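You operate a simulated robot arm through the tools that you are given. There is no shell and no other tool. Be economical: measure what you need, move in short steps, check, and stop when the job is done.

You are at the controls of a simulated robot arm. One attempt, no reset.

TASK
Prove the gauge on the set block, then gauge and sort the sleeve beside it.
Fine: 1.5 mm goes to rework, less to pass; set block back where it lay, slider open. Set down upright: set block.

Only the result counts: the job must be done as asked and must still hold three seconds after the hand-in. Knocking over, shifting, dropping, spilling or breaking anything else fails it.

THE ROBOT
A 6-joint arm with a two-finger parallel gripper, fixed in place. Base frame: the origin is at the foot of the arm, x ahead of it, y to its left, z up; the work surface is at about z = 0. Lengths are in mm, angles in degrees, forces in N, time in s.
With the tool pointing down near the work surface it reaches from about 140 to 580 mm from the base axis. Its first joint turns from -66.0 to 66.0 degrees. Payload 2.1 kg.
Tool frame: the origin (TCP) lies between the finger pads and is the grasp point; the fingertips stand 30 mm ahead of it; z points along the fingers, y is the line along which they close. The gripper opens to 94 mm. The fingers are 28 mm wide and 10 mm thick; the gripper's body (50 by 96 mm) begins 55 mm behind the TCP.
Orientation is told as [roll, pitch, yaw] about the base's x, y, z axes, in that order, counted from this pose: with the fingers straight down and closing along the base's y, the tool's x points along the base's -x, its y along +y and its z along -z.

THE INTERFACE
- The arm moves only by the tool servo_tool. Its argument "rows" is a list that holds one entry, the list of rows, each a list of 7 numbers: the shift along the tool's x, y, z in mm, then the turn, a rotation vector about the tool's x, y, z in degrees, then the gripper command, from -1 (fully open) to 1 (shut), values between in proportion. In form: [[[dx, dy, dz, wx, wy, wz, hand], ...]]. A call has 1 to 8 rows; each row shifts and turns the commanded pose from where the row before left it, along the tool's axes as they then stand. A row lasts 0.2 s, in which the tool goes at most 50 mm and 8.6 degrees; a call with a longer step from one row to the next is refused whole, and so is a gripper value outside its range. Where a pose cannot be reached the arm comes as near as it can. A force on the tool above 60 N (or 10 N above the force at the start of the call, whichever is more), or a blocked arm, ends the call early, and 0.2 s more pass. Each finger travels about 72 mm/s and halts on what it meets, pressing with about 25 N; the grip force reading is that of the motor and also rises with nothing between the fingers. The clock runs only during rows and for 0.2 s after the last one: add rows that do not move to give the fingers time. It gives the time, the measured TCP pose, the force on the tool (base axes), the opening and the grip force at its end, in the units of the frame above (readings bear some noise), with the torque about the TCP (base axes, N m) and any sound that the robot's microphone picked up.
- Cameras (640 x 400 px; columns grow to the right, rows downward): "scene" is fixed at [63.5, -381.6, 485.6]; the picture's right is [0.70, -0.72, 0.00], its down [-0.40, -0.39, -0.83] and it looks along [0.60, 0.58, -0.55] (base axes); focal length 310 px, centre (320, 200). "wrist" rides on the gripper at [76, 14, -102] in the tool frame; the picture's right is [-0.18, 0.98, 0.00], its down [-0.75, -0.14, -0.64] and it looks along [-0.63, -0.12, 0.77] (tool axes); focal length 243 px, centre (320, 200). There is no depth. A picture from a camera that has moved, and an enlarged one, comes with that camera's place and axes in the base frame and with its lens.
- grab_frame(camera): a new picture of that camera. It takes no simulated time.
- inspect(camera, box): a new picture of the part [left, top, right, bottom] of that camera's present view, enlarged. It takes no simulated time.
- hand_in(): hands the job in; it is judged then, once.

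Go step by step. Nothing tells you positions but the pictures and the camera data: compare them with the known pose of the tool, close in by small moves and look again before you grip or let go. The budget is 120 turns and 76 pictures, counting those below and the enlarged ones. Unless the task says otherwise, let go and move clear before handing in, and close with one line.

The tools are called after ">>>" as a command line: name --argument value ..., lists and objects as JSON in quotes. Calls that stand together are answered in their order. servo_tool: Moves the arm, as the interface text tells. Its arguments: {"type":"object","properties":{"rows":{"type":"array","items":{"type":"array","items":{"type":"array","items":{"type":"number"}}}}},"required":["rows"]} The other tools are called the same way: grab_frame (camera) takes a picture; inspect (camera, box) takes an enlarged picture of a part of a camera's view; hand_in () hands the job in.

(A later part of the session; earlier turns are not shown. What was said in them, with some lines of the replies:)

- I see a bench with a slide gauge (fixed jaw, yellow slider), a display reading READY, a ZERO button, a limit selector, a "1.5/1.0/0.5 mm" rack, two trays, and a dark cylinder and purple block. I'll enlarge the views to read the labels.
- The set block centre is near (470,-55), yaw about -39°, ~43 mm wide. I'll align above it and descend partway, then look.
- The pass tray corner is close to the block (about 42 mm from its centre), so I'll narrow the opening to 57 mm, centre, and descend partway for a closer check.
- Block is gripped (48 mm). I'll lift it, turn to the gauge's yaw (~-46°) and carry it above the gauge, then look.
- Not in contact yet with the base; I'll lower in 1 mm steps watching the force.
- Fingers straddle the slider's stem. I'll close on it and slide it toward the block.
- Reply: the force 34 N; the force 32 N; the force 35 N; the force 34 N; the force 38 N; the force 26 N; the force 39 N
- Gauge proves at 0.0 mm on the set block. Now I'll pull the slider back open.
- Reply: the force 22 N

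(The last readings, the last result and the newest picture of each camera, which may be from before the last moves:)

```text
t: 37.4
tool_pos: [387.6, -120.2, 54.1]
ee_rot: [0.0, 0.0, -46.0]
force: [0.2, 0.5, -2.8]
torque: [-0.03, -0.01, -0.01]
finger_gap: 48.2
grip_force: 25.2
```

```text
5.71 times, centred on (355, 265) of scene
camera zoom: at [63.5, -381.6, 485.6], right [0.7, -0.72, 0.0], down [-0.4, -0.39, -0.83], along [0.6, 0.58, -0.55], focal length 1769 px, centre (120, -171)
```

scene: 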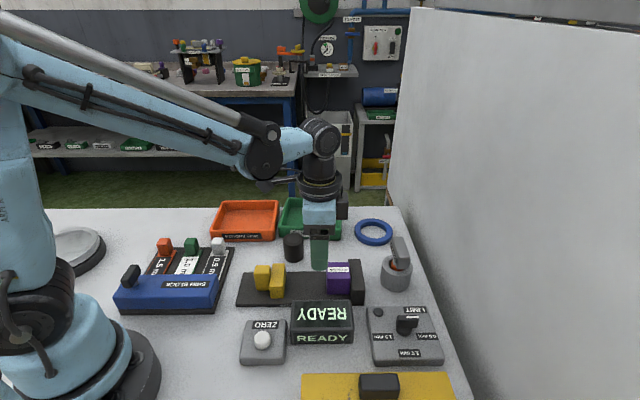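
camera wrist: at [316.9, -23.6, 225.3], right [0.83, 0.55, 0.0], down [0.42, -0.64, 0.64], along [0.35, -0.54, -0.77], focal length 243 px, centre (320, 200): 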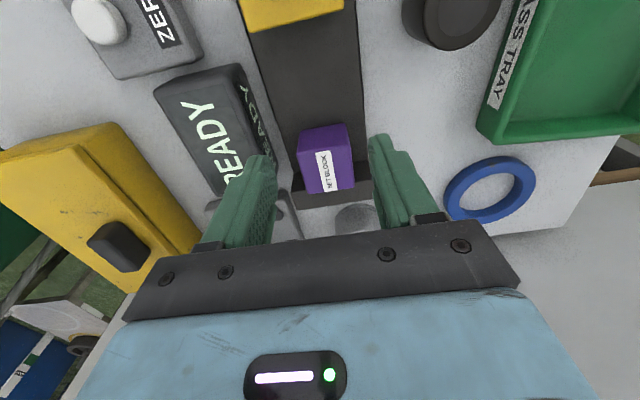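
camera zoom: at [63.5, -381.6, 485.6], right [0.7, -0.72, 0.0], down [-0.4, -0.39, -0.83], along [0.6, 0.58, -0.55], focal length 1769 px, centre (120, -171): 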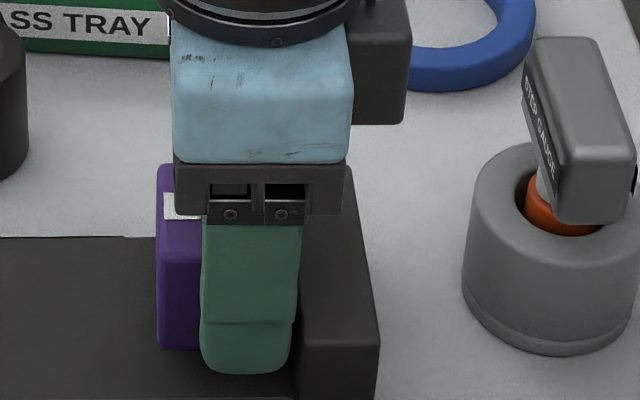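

>>> servo_tool --rows '[[[5, 0, -20, 0, 0, 0, 0.5], [0, 0, -24, 0, 0, 0, 0.5], [0, 45, 0, 0, 0, 0, 0.5], [0, 45, 0, 0, 0, 0, 0.5], [-17.6, 14, 0, 0, 0, 0, 0.5], [0, 0, 0, 0, 0, -7.2, 0.5], [0, 0, 0, 0, 0, 0, 0.5]]]'

>>> servo_tool --rows '[[[0, 0, 30, 0, 0, 0, 0.5], [0, 0, 20, 0, 0, 0, 0.5], [0, 0, 8, 0, 0, 0, 0.5], [0, 0, 0, 0, 0, 0, 0.5]]]'

>>> inspect --camera "scene" --box '[290, 190, 400, 270]'

```text
t: 39.0
tool_pos: [470.6, -57.2, 98.3]
ee_rot: [0.0, 0.0, -38.6]
force: [0.4, -0.5, -3.2]
torque: [0.0, 0.01, -0.02]
finger_gap: 48.2
grip_force: 25.2
```

```text
t: 40.0
tool_pos: [469.7, -56.6, 40.2]
ee_rot: [-0.1, 0.0, -38.8]
force: [0.3, -0.7, -3.3]
torque: [0.0, -0.01, -0.02]
finger_gap: 48.2
grip_force: 25.2
```

```text
5.00 times, centred on (345, 230) of scene
camera zoom: at [63.5, -381.6, 485.6], right [0.7, -0.72, 0.0], down [-0.4, -0.39, -0.83], along [0.6, 0.58, -0.55], focal length 1548 px, centre (195, 50)
```

zoom: 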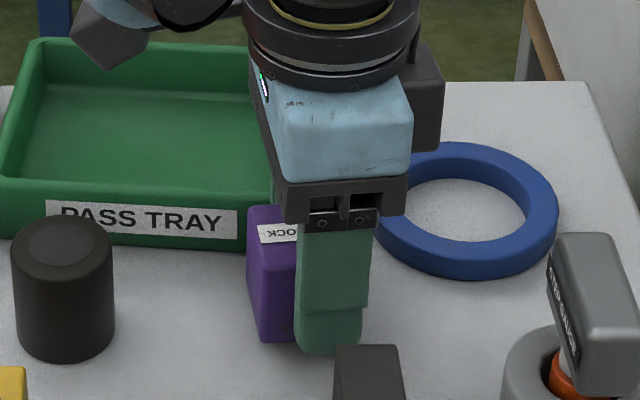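

>>> servo_tool --rows '[[[-2.1, 0.7, 0, 0, 0, 0, 0.5], [0, 0, 3, 0, 0, 0, 0.5], [0, 0, 0, 0, 0, 0, 0.5]]]'

>>> inspect --camera "scene" --box '[290, 190, 400, 270]'

```text
t: 40.8
tool_pos: [473.2, -57.4, 36.2]
ee_rot: [0.0, 0.0, -38.8]
force: [1.1, -0.4, -2.9]
torque: [-0.02, -0.03, -0.04]
finger_gap: 48.3
grip_force: 25.5
```

```text
5.00 times, centred on (345, 230) of scene
camera zoom: at [63.5, -381.6, 485.6], right [0.7, -0.72, 0.0], down [-0.4, -0.39, -0.83], along [0.6, 0.58, -0.55], focal length 1548 px, centre (195, 50)
```

zoom: 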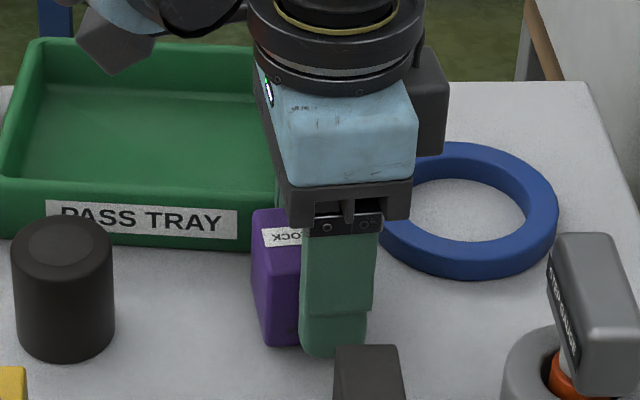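

>>> servo_tool --rows '[[[0, 0, 0.7, 0, 0, 0, 0.5], [0, 0, 0.5, 0, 0, 0, 0.5], [0, 0, 0, 0, 0, 0, 0.5]]]'

>>> servo_tool --rows '[[[0, 0, 0, 0, 0, 0, -0.05], [0, 0, 0, 0, 0, 0, -0.1], [0, 0, 0, 0, 0, 0, -0.1], [0, 0, -20, 0, 0, 0, -0.1], [0, 0, -30, 0, 0, 0, -0.1], [0, 0, -40, 0, 0, 0, -0.1], [0, 0, 0, 0, 0, 0, -0.4]]]'

>>> inspect --camera "scene" --box '[290, 190, 400, 270]'

```text
t: 41.6
tool_pos: [472.6, -57.0, 36.2]
ee_rot: [0.1, 0.0, -38.9]
force: [-0.6, 0.1, -2.2]
torque: [0.01, -0.02, -0.02]
finger_gap: 48.3
grip_force: 25.3
```

```text
t: 43.2
tool_pos: [472.1, -57.5, 128.7]
ee_rot: [0.0, 0.0, -38.8]
force: [0.2, -0.3, 0.2]
torque: [-0.05, 0.01, 0.01]
finger_gap: 66.0
grip_force: 0.1
```

```text
5.00 times, centred on (345, 230) of scene
camera zoom: at [63.5, -381.6, 485.6], right [0.7, -0.72, 0.0], down [-0.4, -0.39, -0.83], along [0.6, 0.58, -0.55], focal length 1548 px, centre (195, 50)
```

zoom: 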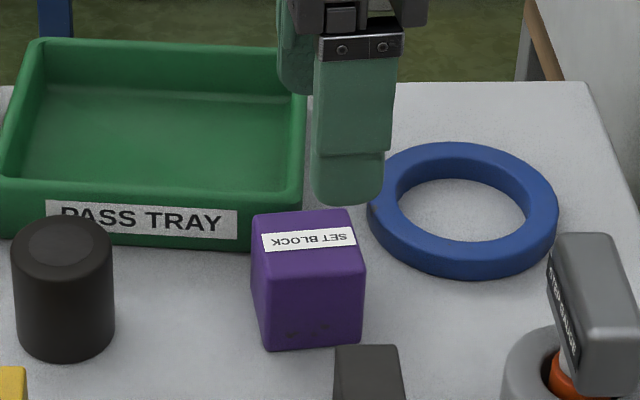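

Set block is back in place. Next, over to the dark sleeve at about (390, 15).

>>> servo_tool --rows '[[[0, 0, 0, 0, 0, 7.2, -0.4], [36, -3, 0, 0, 0, 0, -0.4], [36, -3, 0, 0, 0, 0, -0.4], [36, -3, 0, 0, 0, 0, -0.4], [0, 0, 0, 0, 0, 0, -0.4]]]'

>>> inspect --camera "wrist" --box '[200, 60, 440, 210]'

>>> inspect --camera "scene" --box '[220, 190, 370, 300]'

```text
t: 44.4
tool_pos: [391.2, 14.0, 126.8]
ee_rot: [0.0, 0.0, -45.9]
force: [-0.4, -0.2, -0.1]
torque: [-0.01, 0.0, -0.01]
finger_gap: 65.6
grip_force: 0.1
```

```text
2.67 times, centred on (320, 135) of wrist
camera zoom: at [348.2, 80.0, 228.9], right [0.83, 0.55, 0.0], down [0.42, -0.64, 0.64], along [0.35, -0.54, -0.77], focal length 647 px, centre (320, 373)
```

zoom: 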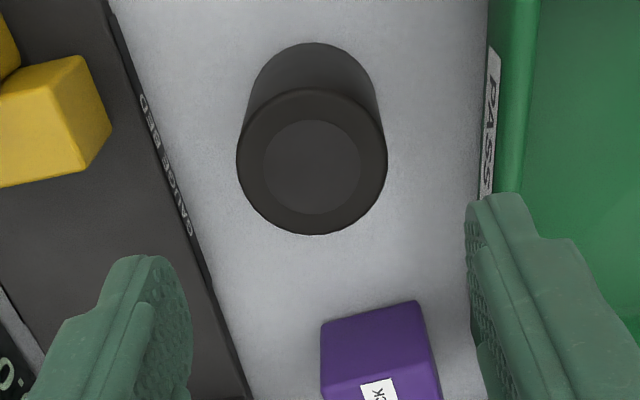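

```text
3.64 times, centred on (295, 245) of scene
camera zoom: at [63.5, -381.6, 485.6], right [0.7, -0.72, 0.0], down [-0.4, -0.39, -0.83], along [0.6, 0.58, -0.55], focal length 1126 px, centre (411, 36)
```

zoom: 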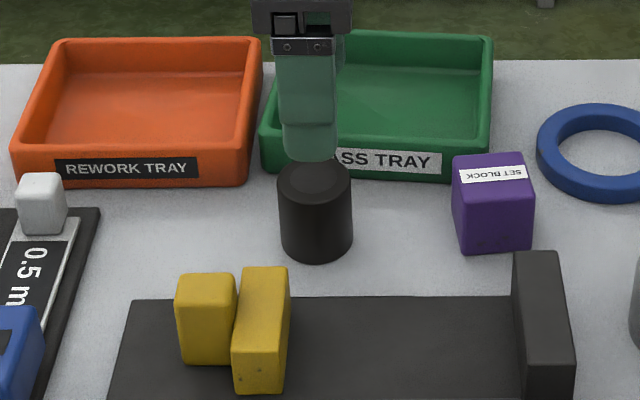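

>>> servo_tool --rows '[[[3, -2, 20, 0, 0, 0, -0.4], [0, 0, 20, 0, 0, 0, -0.4], [0, 0, 0, 0, 0, 0, -0.4]]]'

>>> inspect --camera "wrist" --box '[200, 60, 440, 210]'

```text
t: 45.2
tool_pos: [388.0, 15.8, 85.9]
ee_rot: [0.0, 0.0, -46.0]
force: [0.5, -1.0, -0.4]
torque: [0.01, -0.01, -0.01]
finger_gap: 65.9
grip_force: 0.2
```

```text
2.67 times, centred on (320, 135) of wrist
camera zoom: at [345.7, 81.1, 188.8], right [0.83, 0.55, 0.0], down [0.42, -0.64, 0.64], along [0.35, -0.54, -0.77], focal length 647 px, centre (320, 373)
```

zoom: 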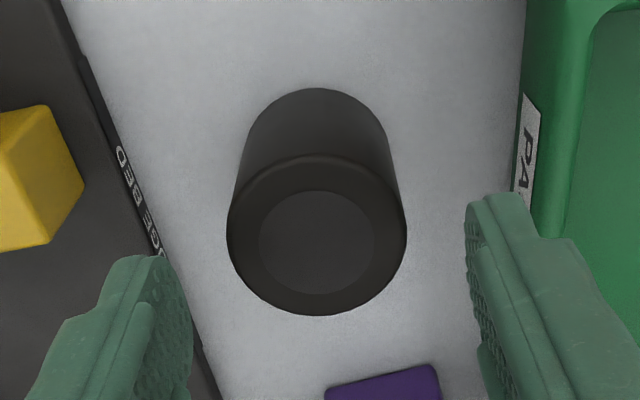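

>>> servo_tool --rows '[[[-1, -1, 16, 0, 0, 0, -0.4], [0, 0, 16, 0, 0, 0, -0.4], [0, 0, 14, 0, 0, 0, -0.4], [0, 0, 0, 0, 0, 0, 0.0], [0, 0, 0, 0, 0, 0, 0.3], [0, 0, 0, 0, 0, 0, 0.5], [0, 0, 0, 0, 0, 0, 0.5]]]'

>>> grab_frame --camera "wrist"

```text
t: 46.8
tool_pos: [387.9, 13.2, 39.6]
ee_rot: [-0.1, 0.0, -46.0]
force: [-0.3, 1.0, -0.5]
torque: [0.01, 0.02, 0.0]
finger_gap: 41.4
grip_force: 24.9
```

```text
29 pictures are left
camera wrist: at [344.4, 79.0, 143.5], right [0.83, 0.55, 0.0], down [0.42, -0.64, 0.64], along [0.35, -0.54, -0.77], focal length 243 px, centre (320, 200)
```

wrist: 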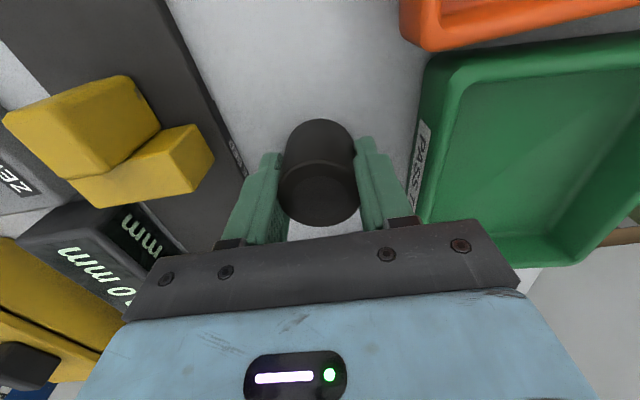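

>>> servo_tool --rows '[[[0, 0, -25, 0, 0, 0, 0.5], [0, 0, -35, 0, 0, 0, 0.5], [-28, -31, 0, 0, 0, 0, 0.5], [-28, -31, 0, 0, 0, 0, 0.5], [-29, -31, 0, 0, 0, 0, 0.5], [0, 0, 0, 0, 0, 0, 0.5]]]'

>>> servo_tool --rows '[[[0, 0, 30, 0, 0, 0, 0.5], [0, 0, 15, 0, 0, 0, 0.5], [0, 0, 4, 0, 0, 0, 0.5], [0, 0, 0, 0, 0, 0, 0.5]]]'

>>> inspect --camera "scene" --box '[300, 230, 390, 300]'

>>> grab_frame --camera "wrist"

```text
t: 48.2
tool_pos: [377.7, -111.1, 98.5]
ee_rot: [0.0, -0.1, -46.0]
force: [-0.6, 1.0, -3.7]
torque: [0.0, 0.01, -0.02]
finger_gap: 41.6
grip_force: 25.3
```

```text
t: 49.2
tool_pos: [378.5, -110.9, 50.9]
ee_rot: [0.0, 0.1, -46.0]
force: [-3.1, 0.6, 18.4]
torque: [0.01, 0.05, -0.07]
finger_gap: 41.7
grip_force: 25.0
```

```text
5.71 times, centred on (345, 265) of scene
camera zoom: at [63.4, -381.5, 485.7], right [0.7, -0.72, 0.0], down [-0.4, -0.39, -0.83], along [0.6, 0.58, -0.55], focal length 1769 px, centre (177, -171)
```

zoom: 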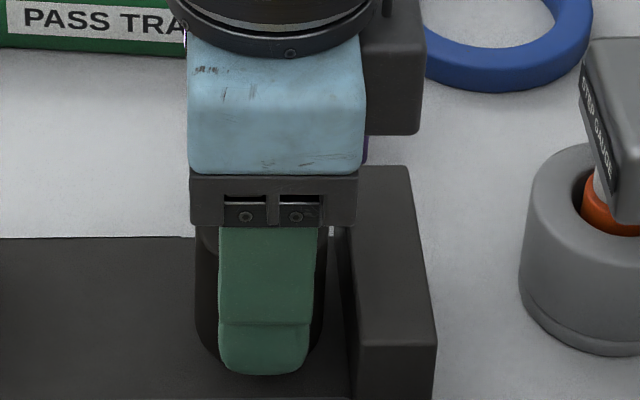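

```text
27 pictures are left
camera wrist: at [335.9, -45.4, 152.8], right [0.84, 0.55, 0.0], down [0.42, -0.64, 0.64], along [0.35, -0.54, -0.77], focal length 243 px, centre (320, 200)
```

wrist: 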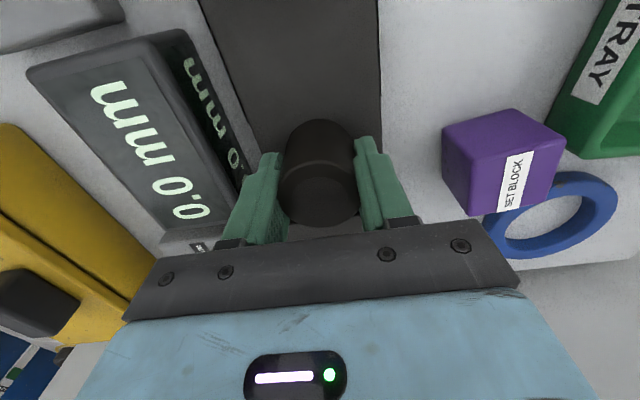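

>>> servo_tool --rows '[[[0, 0, -2, 0, 0, 0, 0.5], [-6, 0, 0, 0, 0, 0, 0.5], [0, 0, 2, 0, 0, 0, 0.5], [0, 0, 0, 0, 0, 0, 0.5]]]'

>>> servo_tool --rows '[[[0, 0, 0, 0, 0, 0, 0.0], [0, 0, 0, 0, 0, 0, -0.25], [0, 0, 0, 0, 0, 0, -0.25], [0, 0, -20, 0, 0, 0, -0.25], [0, 0, -40, 0, 0, 0, -0.25], [0, 0, 0, 0, 0, 0, -0.25]]]'

>>> inspect --camera "scene" --box '[220, 220, 390, 320]'

```text
t: 50.2
tool_pos: [382.8, -115.3, 51.0]
ee_rot: [0.0, 0.0, -45.9]
force: [0.2, 1.7, -1.7]
torque: [0.0, 0.02, 0.0]
finger_gap: 41.9
grip_force: 24.9
```

```text
t: 51.6
tool_pos: [384.7, -115.3, 112.3]
ee_rot: [0.0, 0.0, -46.1]
force: [-0.8, 0.2, 0.3]
torque: [-0.01, 0.0, -0.03]
finger_gap: 58.6
grip_force: 0.0
```

```text
3.76 times, centred on (305, 270) of scene
camera zoom: at [63.5, -381.6, 485.6], right [0.7, -0.72, 0.0], down [-0.4, -0.39, -0.83], along [0.6, 0.58, -0.55], focal length 1165 px, centre (376, -64)
```

zoom: 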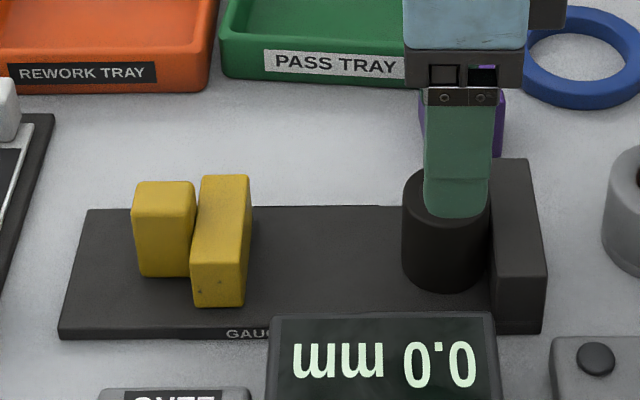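

>>> servo_tool --rows '[[[40, 0, -10, 0, 0, 0, 0.04], [40, 0, 0, 0, 0, 0, 0.04], [40, 0, 0, 0, 0, 0, 0.04], [28.4, -1.5, 0, 0, 0, 0, 0.04], [0, 0, 30, 0, 0, 0, 0.04], [0, 0, 30, 0, 0, 0, 0.04], [0, 0, 7, 0, 0, 0, 0.04], [0, 0, 0, 0, 0, 0, 0.04]]]'

>>> servo_tool --rows '[[[0, 0, 0, 0, 0, 0, 0.6], [0, 0, 0, 0, 0, 0, 0.6], [0, 0, 0, 0, 0, 0, 0.6], [-10, 0, 0, 0, 0, 0, 0.6], [-10, 0, 0, 0, 0, 0, 0.6], [-10, 0, 0, 0, 0, 0, 0.6], [-10, 0, 0, 0, 0, 0, 0.6]]]'

>>> servo_tool --rows '[[[-10, 0.5, 0, 0, 0, 0, 0.6], [-10, 0.5, 0, 0, 0, 0, 0.6], [-8, 0.5, 0, 0, 0, 0, 0.6], [0, 0, 0, 0, 0, 0, 0.6]]]'

>>> inspect --camera "scene" --box '[220, 240, 400, 350]'

```text
t: 53.4
tool_pos: [278.8, -12.8, 52.7]
ee_rot: [0.0, 0.0, -46.0]
force: [-0.1, -0.1, -0.6]
torque: [0.01, 0.0, 0.02]
finger_gap: 44.9
grip_force: 0.0
```

```text
t: 55.0
tool_pos: [309.0, -39.2, 53.7]
ee_rot: [0.1, 0.1, -46.0]
force: [18.4, 18.5, -16.2]
torque: [0.03, 0.23, 0.32]
finger_gap: 27.9
grip_force: 45.3
```

```text
t: 56.0
tool_pos: [328.4, -58.9, 54.5]
ee_rot: [-0.1, 0.2, -46.0]
force: [10.3, 9.8, -11.8]
torque: [0.75, 0.73, 0.15]
finger_gap: 28.0
grip_force: 44.7
```

```text
3.56 times, centred on (310, 295) of scene
camera zoom: at [63.5, -381.6, 485.6], right [0.7, -0.72, 0.0], down [-0.4, -0.39, -0.83], along [0.6, 0.58, -0.55], focal length 1101 px, centre (356, -138)
```

zoom: 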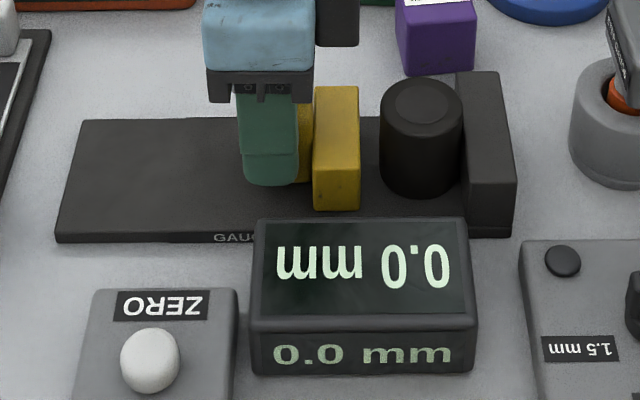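

>>> servo_tool --rows '[[[-8, 0, 0, 0, 0, 0, 0.6], [-3, 0, 0, 0, 0, 0, 0.6], [0, 0, 0, 0, 0, 0, 0.6]]]'

>>> servo_tool --rows '[[[-2, 0, 0, 0, 0, 0, 0.6], [0, 0, 0, 0, 0, 0, 0.6]]]'

>>> servo_tool --rows '[[[-1.5, 0, 0, 0, 0, 0, 0.6], [0, 0, 0, 0, 0, 0, 0.6]]]'

>>> inspect --camera "scene" --box '[220, 240, 400, 350]'

```text
t: 56.8
tool_pos: [335.9, -67.1, 54.4]
ee_rot: [-0.1, 0.0, -46.0]
force: [-0.7, 10.6, 21.1]
torque: [-0.07, -0.07, 0.08]
finger_gap: 27.9
grip_force: 44.9
```

```text
t: 57.4
tool_pos: [336.0, -67.6, 53.9]
ee_rot: [0.0, 0.2, -46.1]
force: [-19.3, 21.6, 13.7]
torque: [-0.45, -0.52, 0.06]
finger_gap: 28.0
grip_force: 45.1
```

```text
t: 58.0
tool_pos: [336.8, -67.8, 54.3]
ee_rot: [0.0, 0.5, -45.9]
force: [-25.2, 31.5, -6.3]
torque: [-0.73, -0.62, 0.32]
finger_gap: 28.3
grip_force: 45.3
```

```text
3.56 times, centred on (310, 295) of scene
camera zoom: at [63.5, -381.6, 485.6], right [0.7, -0.72, 0.0], down [-0.4, -0.39, -0.83], along [0.6, 0.58, -0.55], focal length 1101 px, centre (356, -138)
```

zoom: 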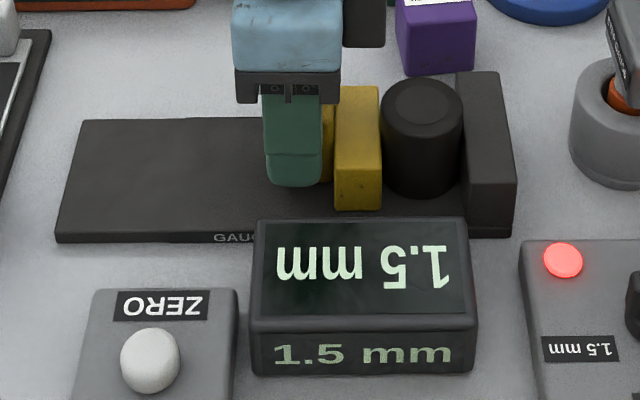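

The sleeve reads 1.5 mm, so it goes to rework. Opening the slider again.

>>> servo_tool --rows '[[[5, 0, 0, 0, 0, 0, 0.6], [10, -0.5, 0, 0, 0, 0, 0.6], [10, -0.5, 0, 0, 0, 0, 0.6], [10, -0.5, 0, 0, 0, 0, 0.6], [10, 0, 0, 0, 0, 0, 0.6], [10, 0, 0, 0, 0, 0, 0.6], [10, 0, 0, 0, 0, 0, 0.6], [0, 0, 0, 0, 0, 0, 0.6]]]'

>>> servo_tool --rows '[[[10, 0, 0, 0, 0, 0, 0.6], [7.5, 0, 0, 0, 0, 0, 0.6], [0, 0, 0, 0, 0, 0, 0.3], [0, 0, 0, 0, 0, 0, 0.04], [0, 0, 0, 0, 0, 0, 0.04], [0, 0, -40, 0, 0, 0, 0.04], [0, 1.5, -30, 0, 0, 0, -0.25], [0, 0, 0, 0, 0, 0, -0.25]]]'

>>> inspect --camera "scene" --box '[200, 190, 400, 350]'

```text
t: 59.8
tool_pos: [291.0, -24.0, 55.4]
ee_rot: [0.0, 0.0, -46.2]
force: [4.0, 4.8, 23.9]
torque: [-0.64, -0.5, 0.21]
finger_gap: 27.9
grip_force: 44.8
```

```text
t: 61.6
tool_pos: [280.4, -10.8, 124.3]
ee_rot: [0.0, 0.0, -45.9]
force: [1.1, 0.2, -1.0]
torque: [0.01, 0.02, 0.02]
finger_gap: 58.7
grip_force: 0.0
```

```text
2.50 times, centred on (300, 270) of scene
camera zoom: at [63.5, -381.6, 485.6], right [0.7, -0.72, 0.0], down [-0.4, -0.39, -0.83], along [0.6, 0.58, -0.55], focal length 774 px, centre (370, 25)
```

zoom: 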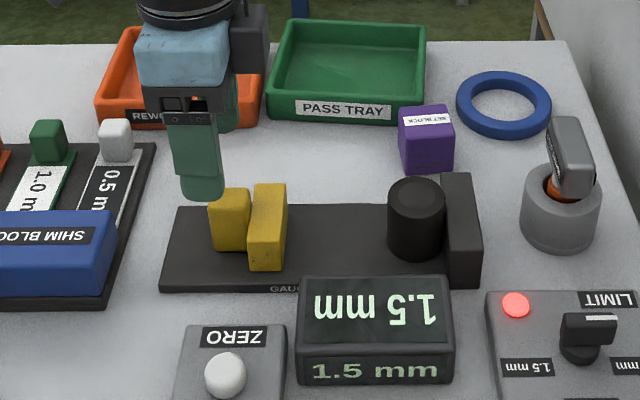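

>>> servo_tool --rows '[[[-40, 0, 0, 0, 0, 0, -0.25], [-40, 0, 0, 0, 0, 0, -0.25], [-40, 0, 0, 0, 0, 0, -0.25], [-30.8, 0, 0, 0, 0, 0, -0.25], [0, 0, 25, 0, 0, 0, -0.25], [0, 0, 0, 0, 0, 0, -0.25]]]'

>>> inspect --camera "wrist" --box '[200, 60, 440, 210]'

```text
t: 63.0
tool_pos: [384.3, -116.7, 100.5]
ee_rot: [0.1, 0.0, -46.0]
force: [0.4, 0.5, -0.7]
torque: [-0.02, 0.01, -0.02]
finger_gap: 58.9
grip_force: 0.0
```

```text
2.67 times, centred on (320, 135) of wrist
camera zoom: at [342.5, -52.0, 202.1], right [0.83, 0.55, 0.0], down [0.42, -0.64, 0.64], along [0.35, -0.54, -0.77], focal length 647 px, centre (320, 373)
```

zoom: 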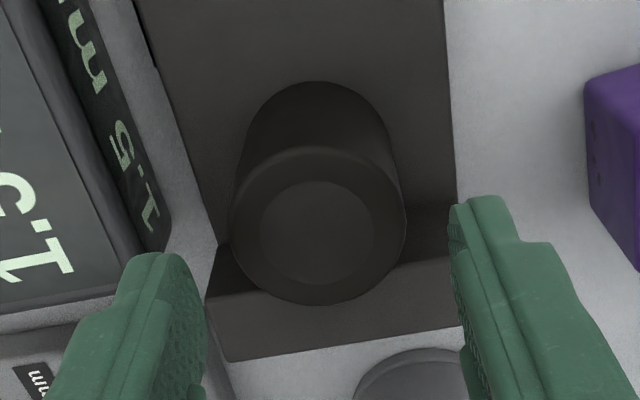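

>>> servo_tool --rows '[[[0, 0, 30, 0, 0, 0, -0.25], [0, 0, 18, 0, 0, 0, -0.25], [0, 0, 0, 0, 0, 0, 0.1], [0, 0, 0, 0, 0, 0, 0.5], [0, 0, 0, 0, 0, 0, 0.5], [0, 0, -20, 0, 0, 0, 0.5], [0, 0, -40, 0, 0, 0, 0.5], [0, 0, 0, 0, 0, 0, 0.5]]]'

>>> grab_frame --camera "scene"

```text
t: 64.8
tool_pos: [385.8, -118.1, 109.6]
ee_rot: [0.0, -0.1, -46.0]
force: [-0.2, -0.1, -3.9]
torque: [0.03, -0.02, 0.01]
finger_gap: 43.6
grip_force: 26.0
```

```text
21 pictures are left
```

scene: 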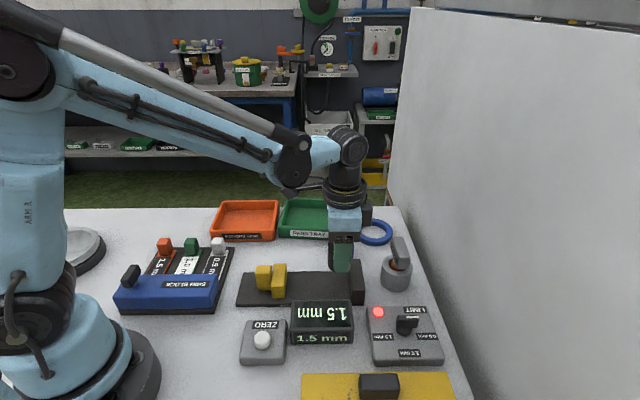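

>>> servo_tool --rows '[[[31.6, 29.9, 0, 0, 0, 0, 0.5], [31.6, 29.9, 0, 0, 0, 0, 0.5], [31.6, 29.9, 0, 0, 0, 0, 0.5], [31.6, 29.9, 0, 0, 0, 0, 0.5], [31.6, 29.9, 0, 0, 0, 0, 0.5], [31.6, 29.9, 0, 0, 0, 0, 0.5], [31.6, 29.9, 0, 0, 0, 0, 0.5], [0, 0, 0, 0, 0, 0, 0.5]]]'

>>> grab_frame --camera "wrist"

>>> inspect --camera "scene" --box '[180, 150, 360, 270]'

```text
t: 66.6
tool_pos: [381.4, 186.9, 113.1]
ee_rot: [0.0, 0.0, -46.0]
force: [0.3, -0.1, -3.5]
torque: [0.02, 0.03, -0.03]
finger_gap: 43.6
grip_force: 25.2
```

```text
20 pictures are left
camera wrist: at [339.3, 252.1, 215.3], right [0.84, 0.55, 0.0], down [0.42, -0.64, 0.64], along [0.35, -0.54, -0.77], focal length 243 px, centre (320, 200)
```

wrist: 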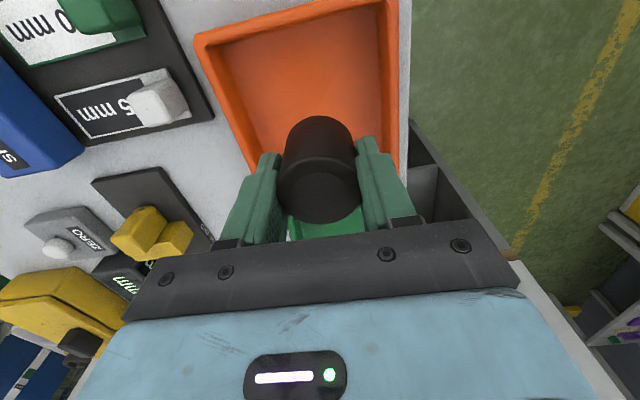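

```text
3.33 times, centred on (270, 210) of scene
camera zoom: at [63.5, -381.5, 485.6], right [0.7, -0.72, 0.0], down [-0.4, -0.39, -0.83], along [0.6, 0.58, -0.55], focal length 1032 px, centre (487, 167)
```

zoom: 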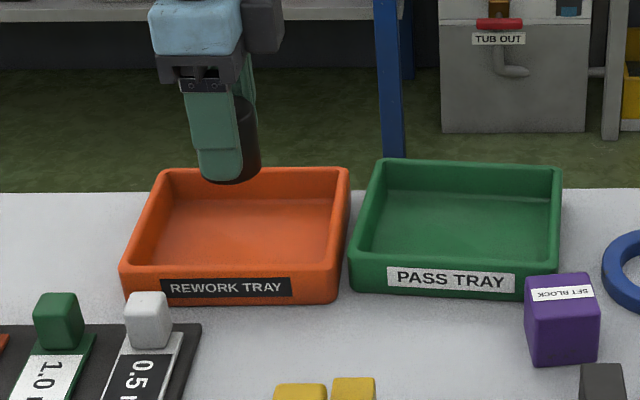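

>>> servo_tool --rows '[[[0, -4, 20, 0, 0, 0, 0.5], [0, 0, 20, 0, 0, 0, 0.5], [0, 0, 15, 0, 0, 0, 0.5], [0, 0, 0, 0, 0, 0, 0.5]]]'

>>> servo_tool --rows '[[[0, 0, 2, 0, 0, 0, 0.5], [0, 0, 2, 0, 0, 0, 0.5], [0, 0, 0, 0, 0, 0, 0.5]]]'

>>> servo_tool --rows '[[[0, 0, 2, 0, 0, 0, 0.5], [0, 0, 0, 0, 0, 0, 0.5]]]'

>>> inspect --camera "scene" --box '[190, 170, 310, 250]'

```text
t: 67.6
tool_pos: [380.6, 183.1, 57.6]
ee_rot: [-0.1, 0.0, -46.1]
force: [0.6, -0.1, -3.5]
torque: [0.0, -0.01, -0.02]
finger_gap: 43.5
grip_force: 25.2
```

```text
t: 68.4
tool_pos: [379.5, 183.8, 52.8]
ee_rot: [0.1, 0.0, -46.0]
force: [1.1, 0.2, -2.4]
torque: [0.01, -0.02, 0.02]
finger_gap: 43.1
grip_force: 25.5
```

```text
t: 69.0
tool_pos: [379.6, 183.5, 52.5]
ee_rot: [0.0, 0.0, -46.0]
force: [0.7, -0.8, -2.9]
torque: [-0.04, 0.0, 0.01]
finger_gap: 43.2
grip_force: 24.7
```

```text
5.00 times, centred on (250, 210) of scene
camera zoom: at [63.5, -381.6, 485.6], right [0.7, -0.72, 0.0], down [-0.4, -0.39, -0.83], along [0.6, 0.58, -0.55], focal length 1548 px, centre (670, 150)
```

zoom: 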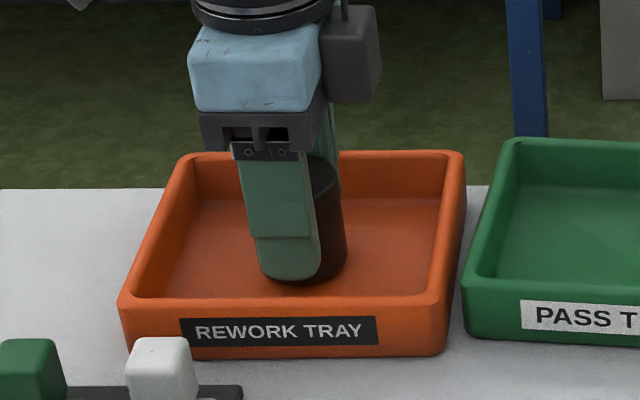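

>>> servo_tool --rows '[[[0, 0, 1.5, 0, 0, 0, 0.5], [0, 0, 1.5, 0, 0, 0, 0.5], [0, 0, 0, 0, 0, 0, 0.5]]]'

>>> servo_tool --rows '[[[0, 0, 1, 0, 0, 0, 0.5], [0, 0, 0, 0, 0, 0, 0.5]]]'

>>> servo_tool --rows '[[[0, 0, 1, 0, 0, 0, 0.5], [0, 0, 0, 0, 0, 0, 0.5]]]'

```text
t: 69.8
tool_pos: [380.3, 183.0, 47.4]
ee_rot: [0.0, 0.0, -45.9]
force: [-0.1, 0.9, -3.6]
torque: [0.02, 0.01, 0.0]
finger_gap: 43.5
grip_force: 25.3
```

```text
t: 70.4
tool_pos: [380.4, 183.6, 47.2]
ee_rot: [0.1, 0.0, -46.0]
force: [0.4, 1.1, -2.9]
torque: [0.01, 0.03, -0.03]
finger_gap: 43.2
grip_force: 25.4
```

```text
t: 71.0
tool_pos: [378.8, 183.1, 45.8]
ee_rot: [0.0, 0.0, -46.0]
force: [0.2, 0.6, 17.7]
torque: [0.1, -0.06, 0.07]
finger_gap: 43.3
grip_force: 24.6
```

Contact with the tray floor. Releasing and lifting clear.

>>> servo_tool --rows '[[[0, 0, -0.5, 0, 0, 0, 0.3], [0, 0, 0, 0, 0, 0, 0.0], [0, 0, 0, 0, 0, 0, -0.25], [0, 0, 0, 0, 0, 0, -0.25], [0, 0, -20, 0, 0, 0, -0.25], [0, 0, -40, 0, 0, 0, -0.25], [0, 0, -45, 0, 0, 0, -0.25], [0, 0, 0, 0, 0, 0, -0.25]]]'

>>> grab_frame --camera "scene"

>>> inspect --camera "scene" --box '[200, 190, 400, 320]'

```text
t: 72.8
tool_pos: [379.2, 184.9, 152.5]
ee_rot: [0.1, 0.0, -45.9]
force: [0.0, -0.3, -0.5]
torque: [-0.03, 0.0, 0.01]
finger_gap: 58.9
grip_force: 0.0
```

```text
17 pictures are left
```

scene: 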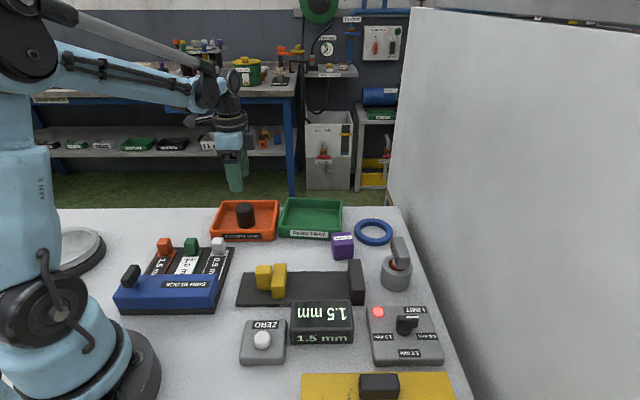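

```text
3.08 times, centred on (300, 255) of scene
camera zoom: at [63.5, -381.6, 485.6], right [0.7, -0.72, 0.0], down [-0.4, -0.39, -0.83], along [0.6, 0.58, -0.55], focal length 952 px, centre (382, 31)
```

zoom: 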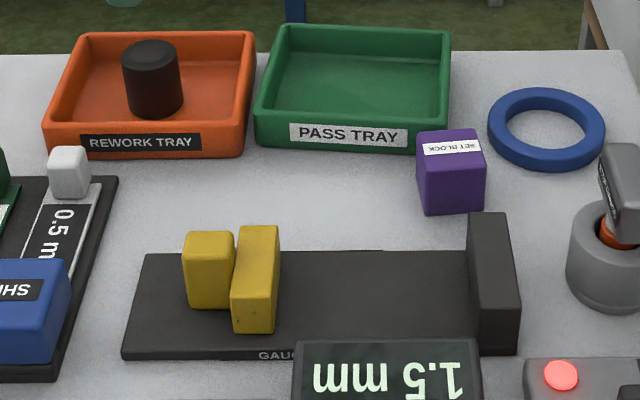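

The sleeve stands in the rework tray, the set block is back in its place, the slider is open and the arm is clear. Handing in.

>>> hand_in

```text
The job is handed in.
```

I proved the gauge at 0.0 mm on the set block, then gauged the sleeve at 1.5 mm and put it in the rework tray. The set block is upright where it lay, and the slider is open.
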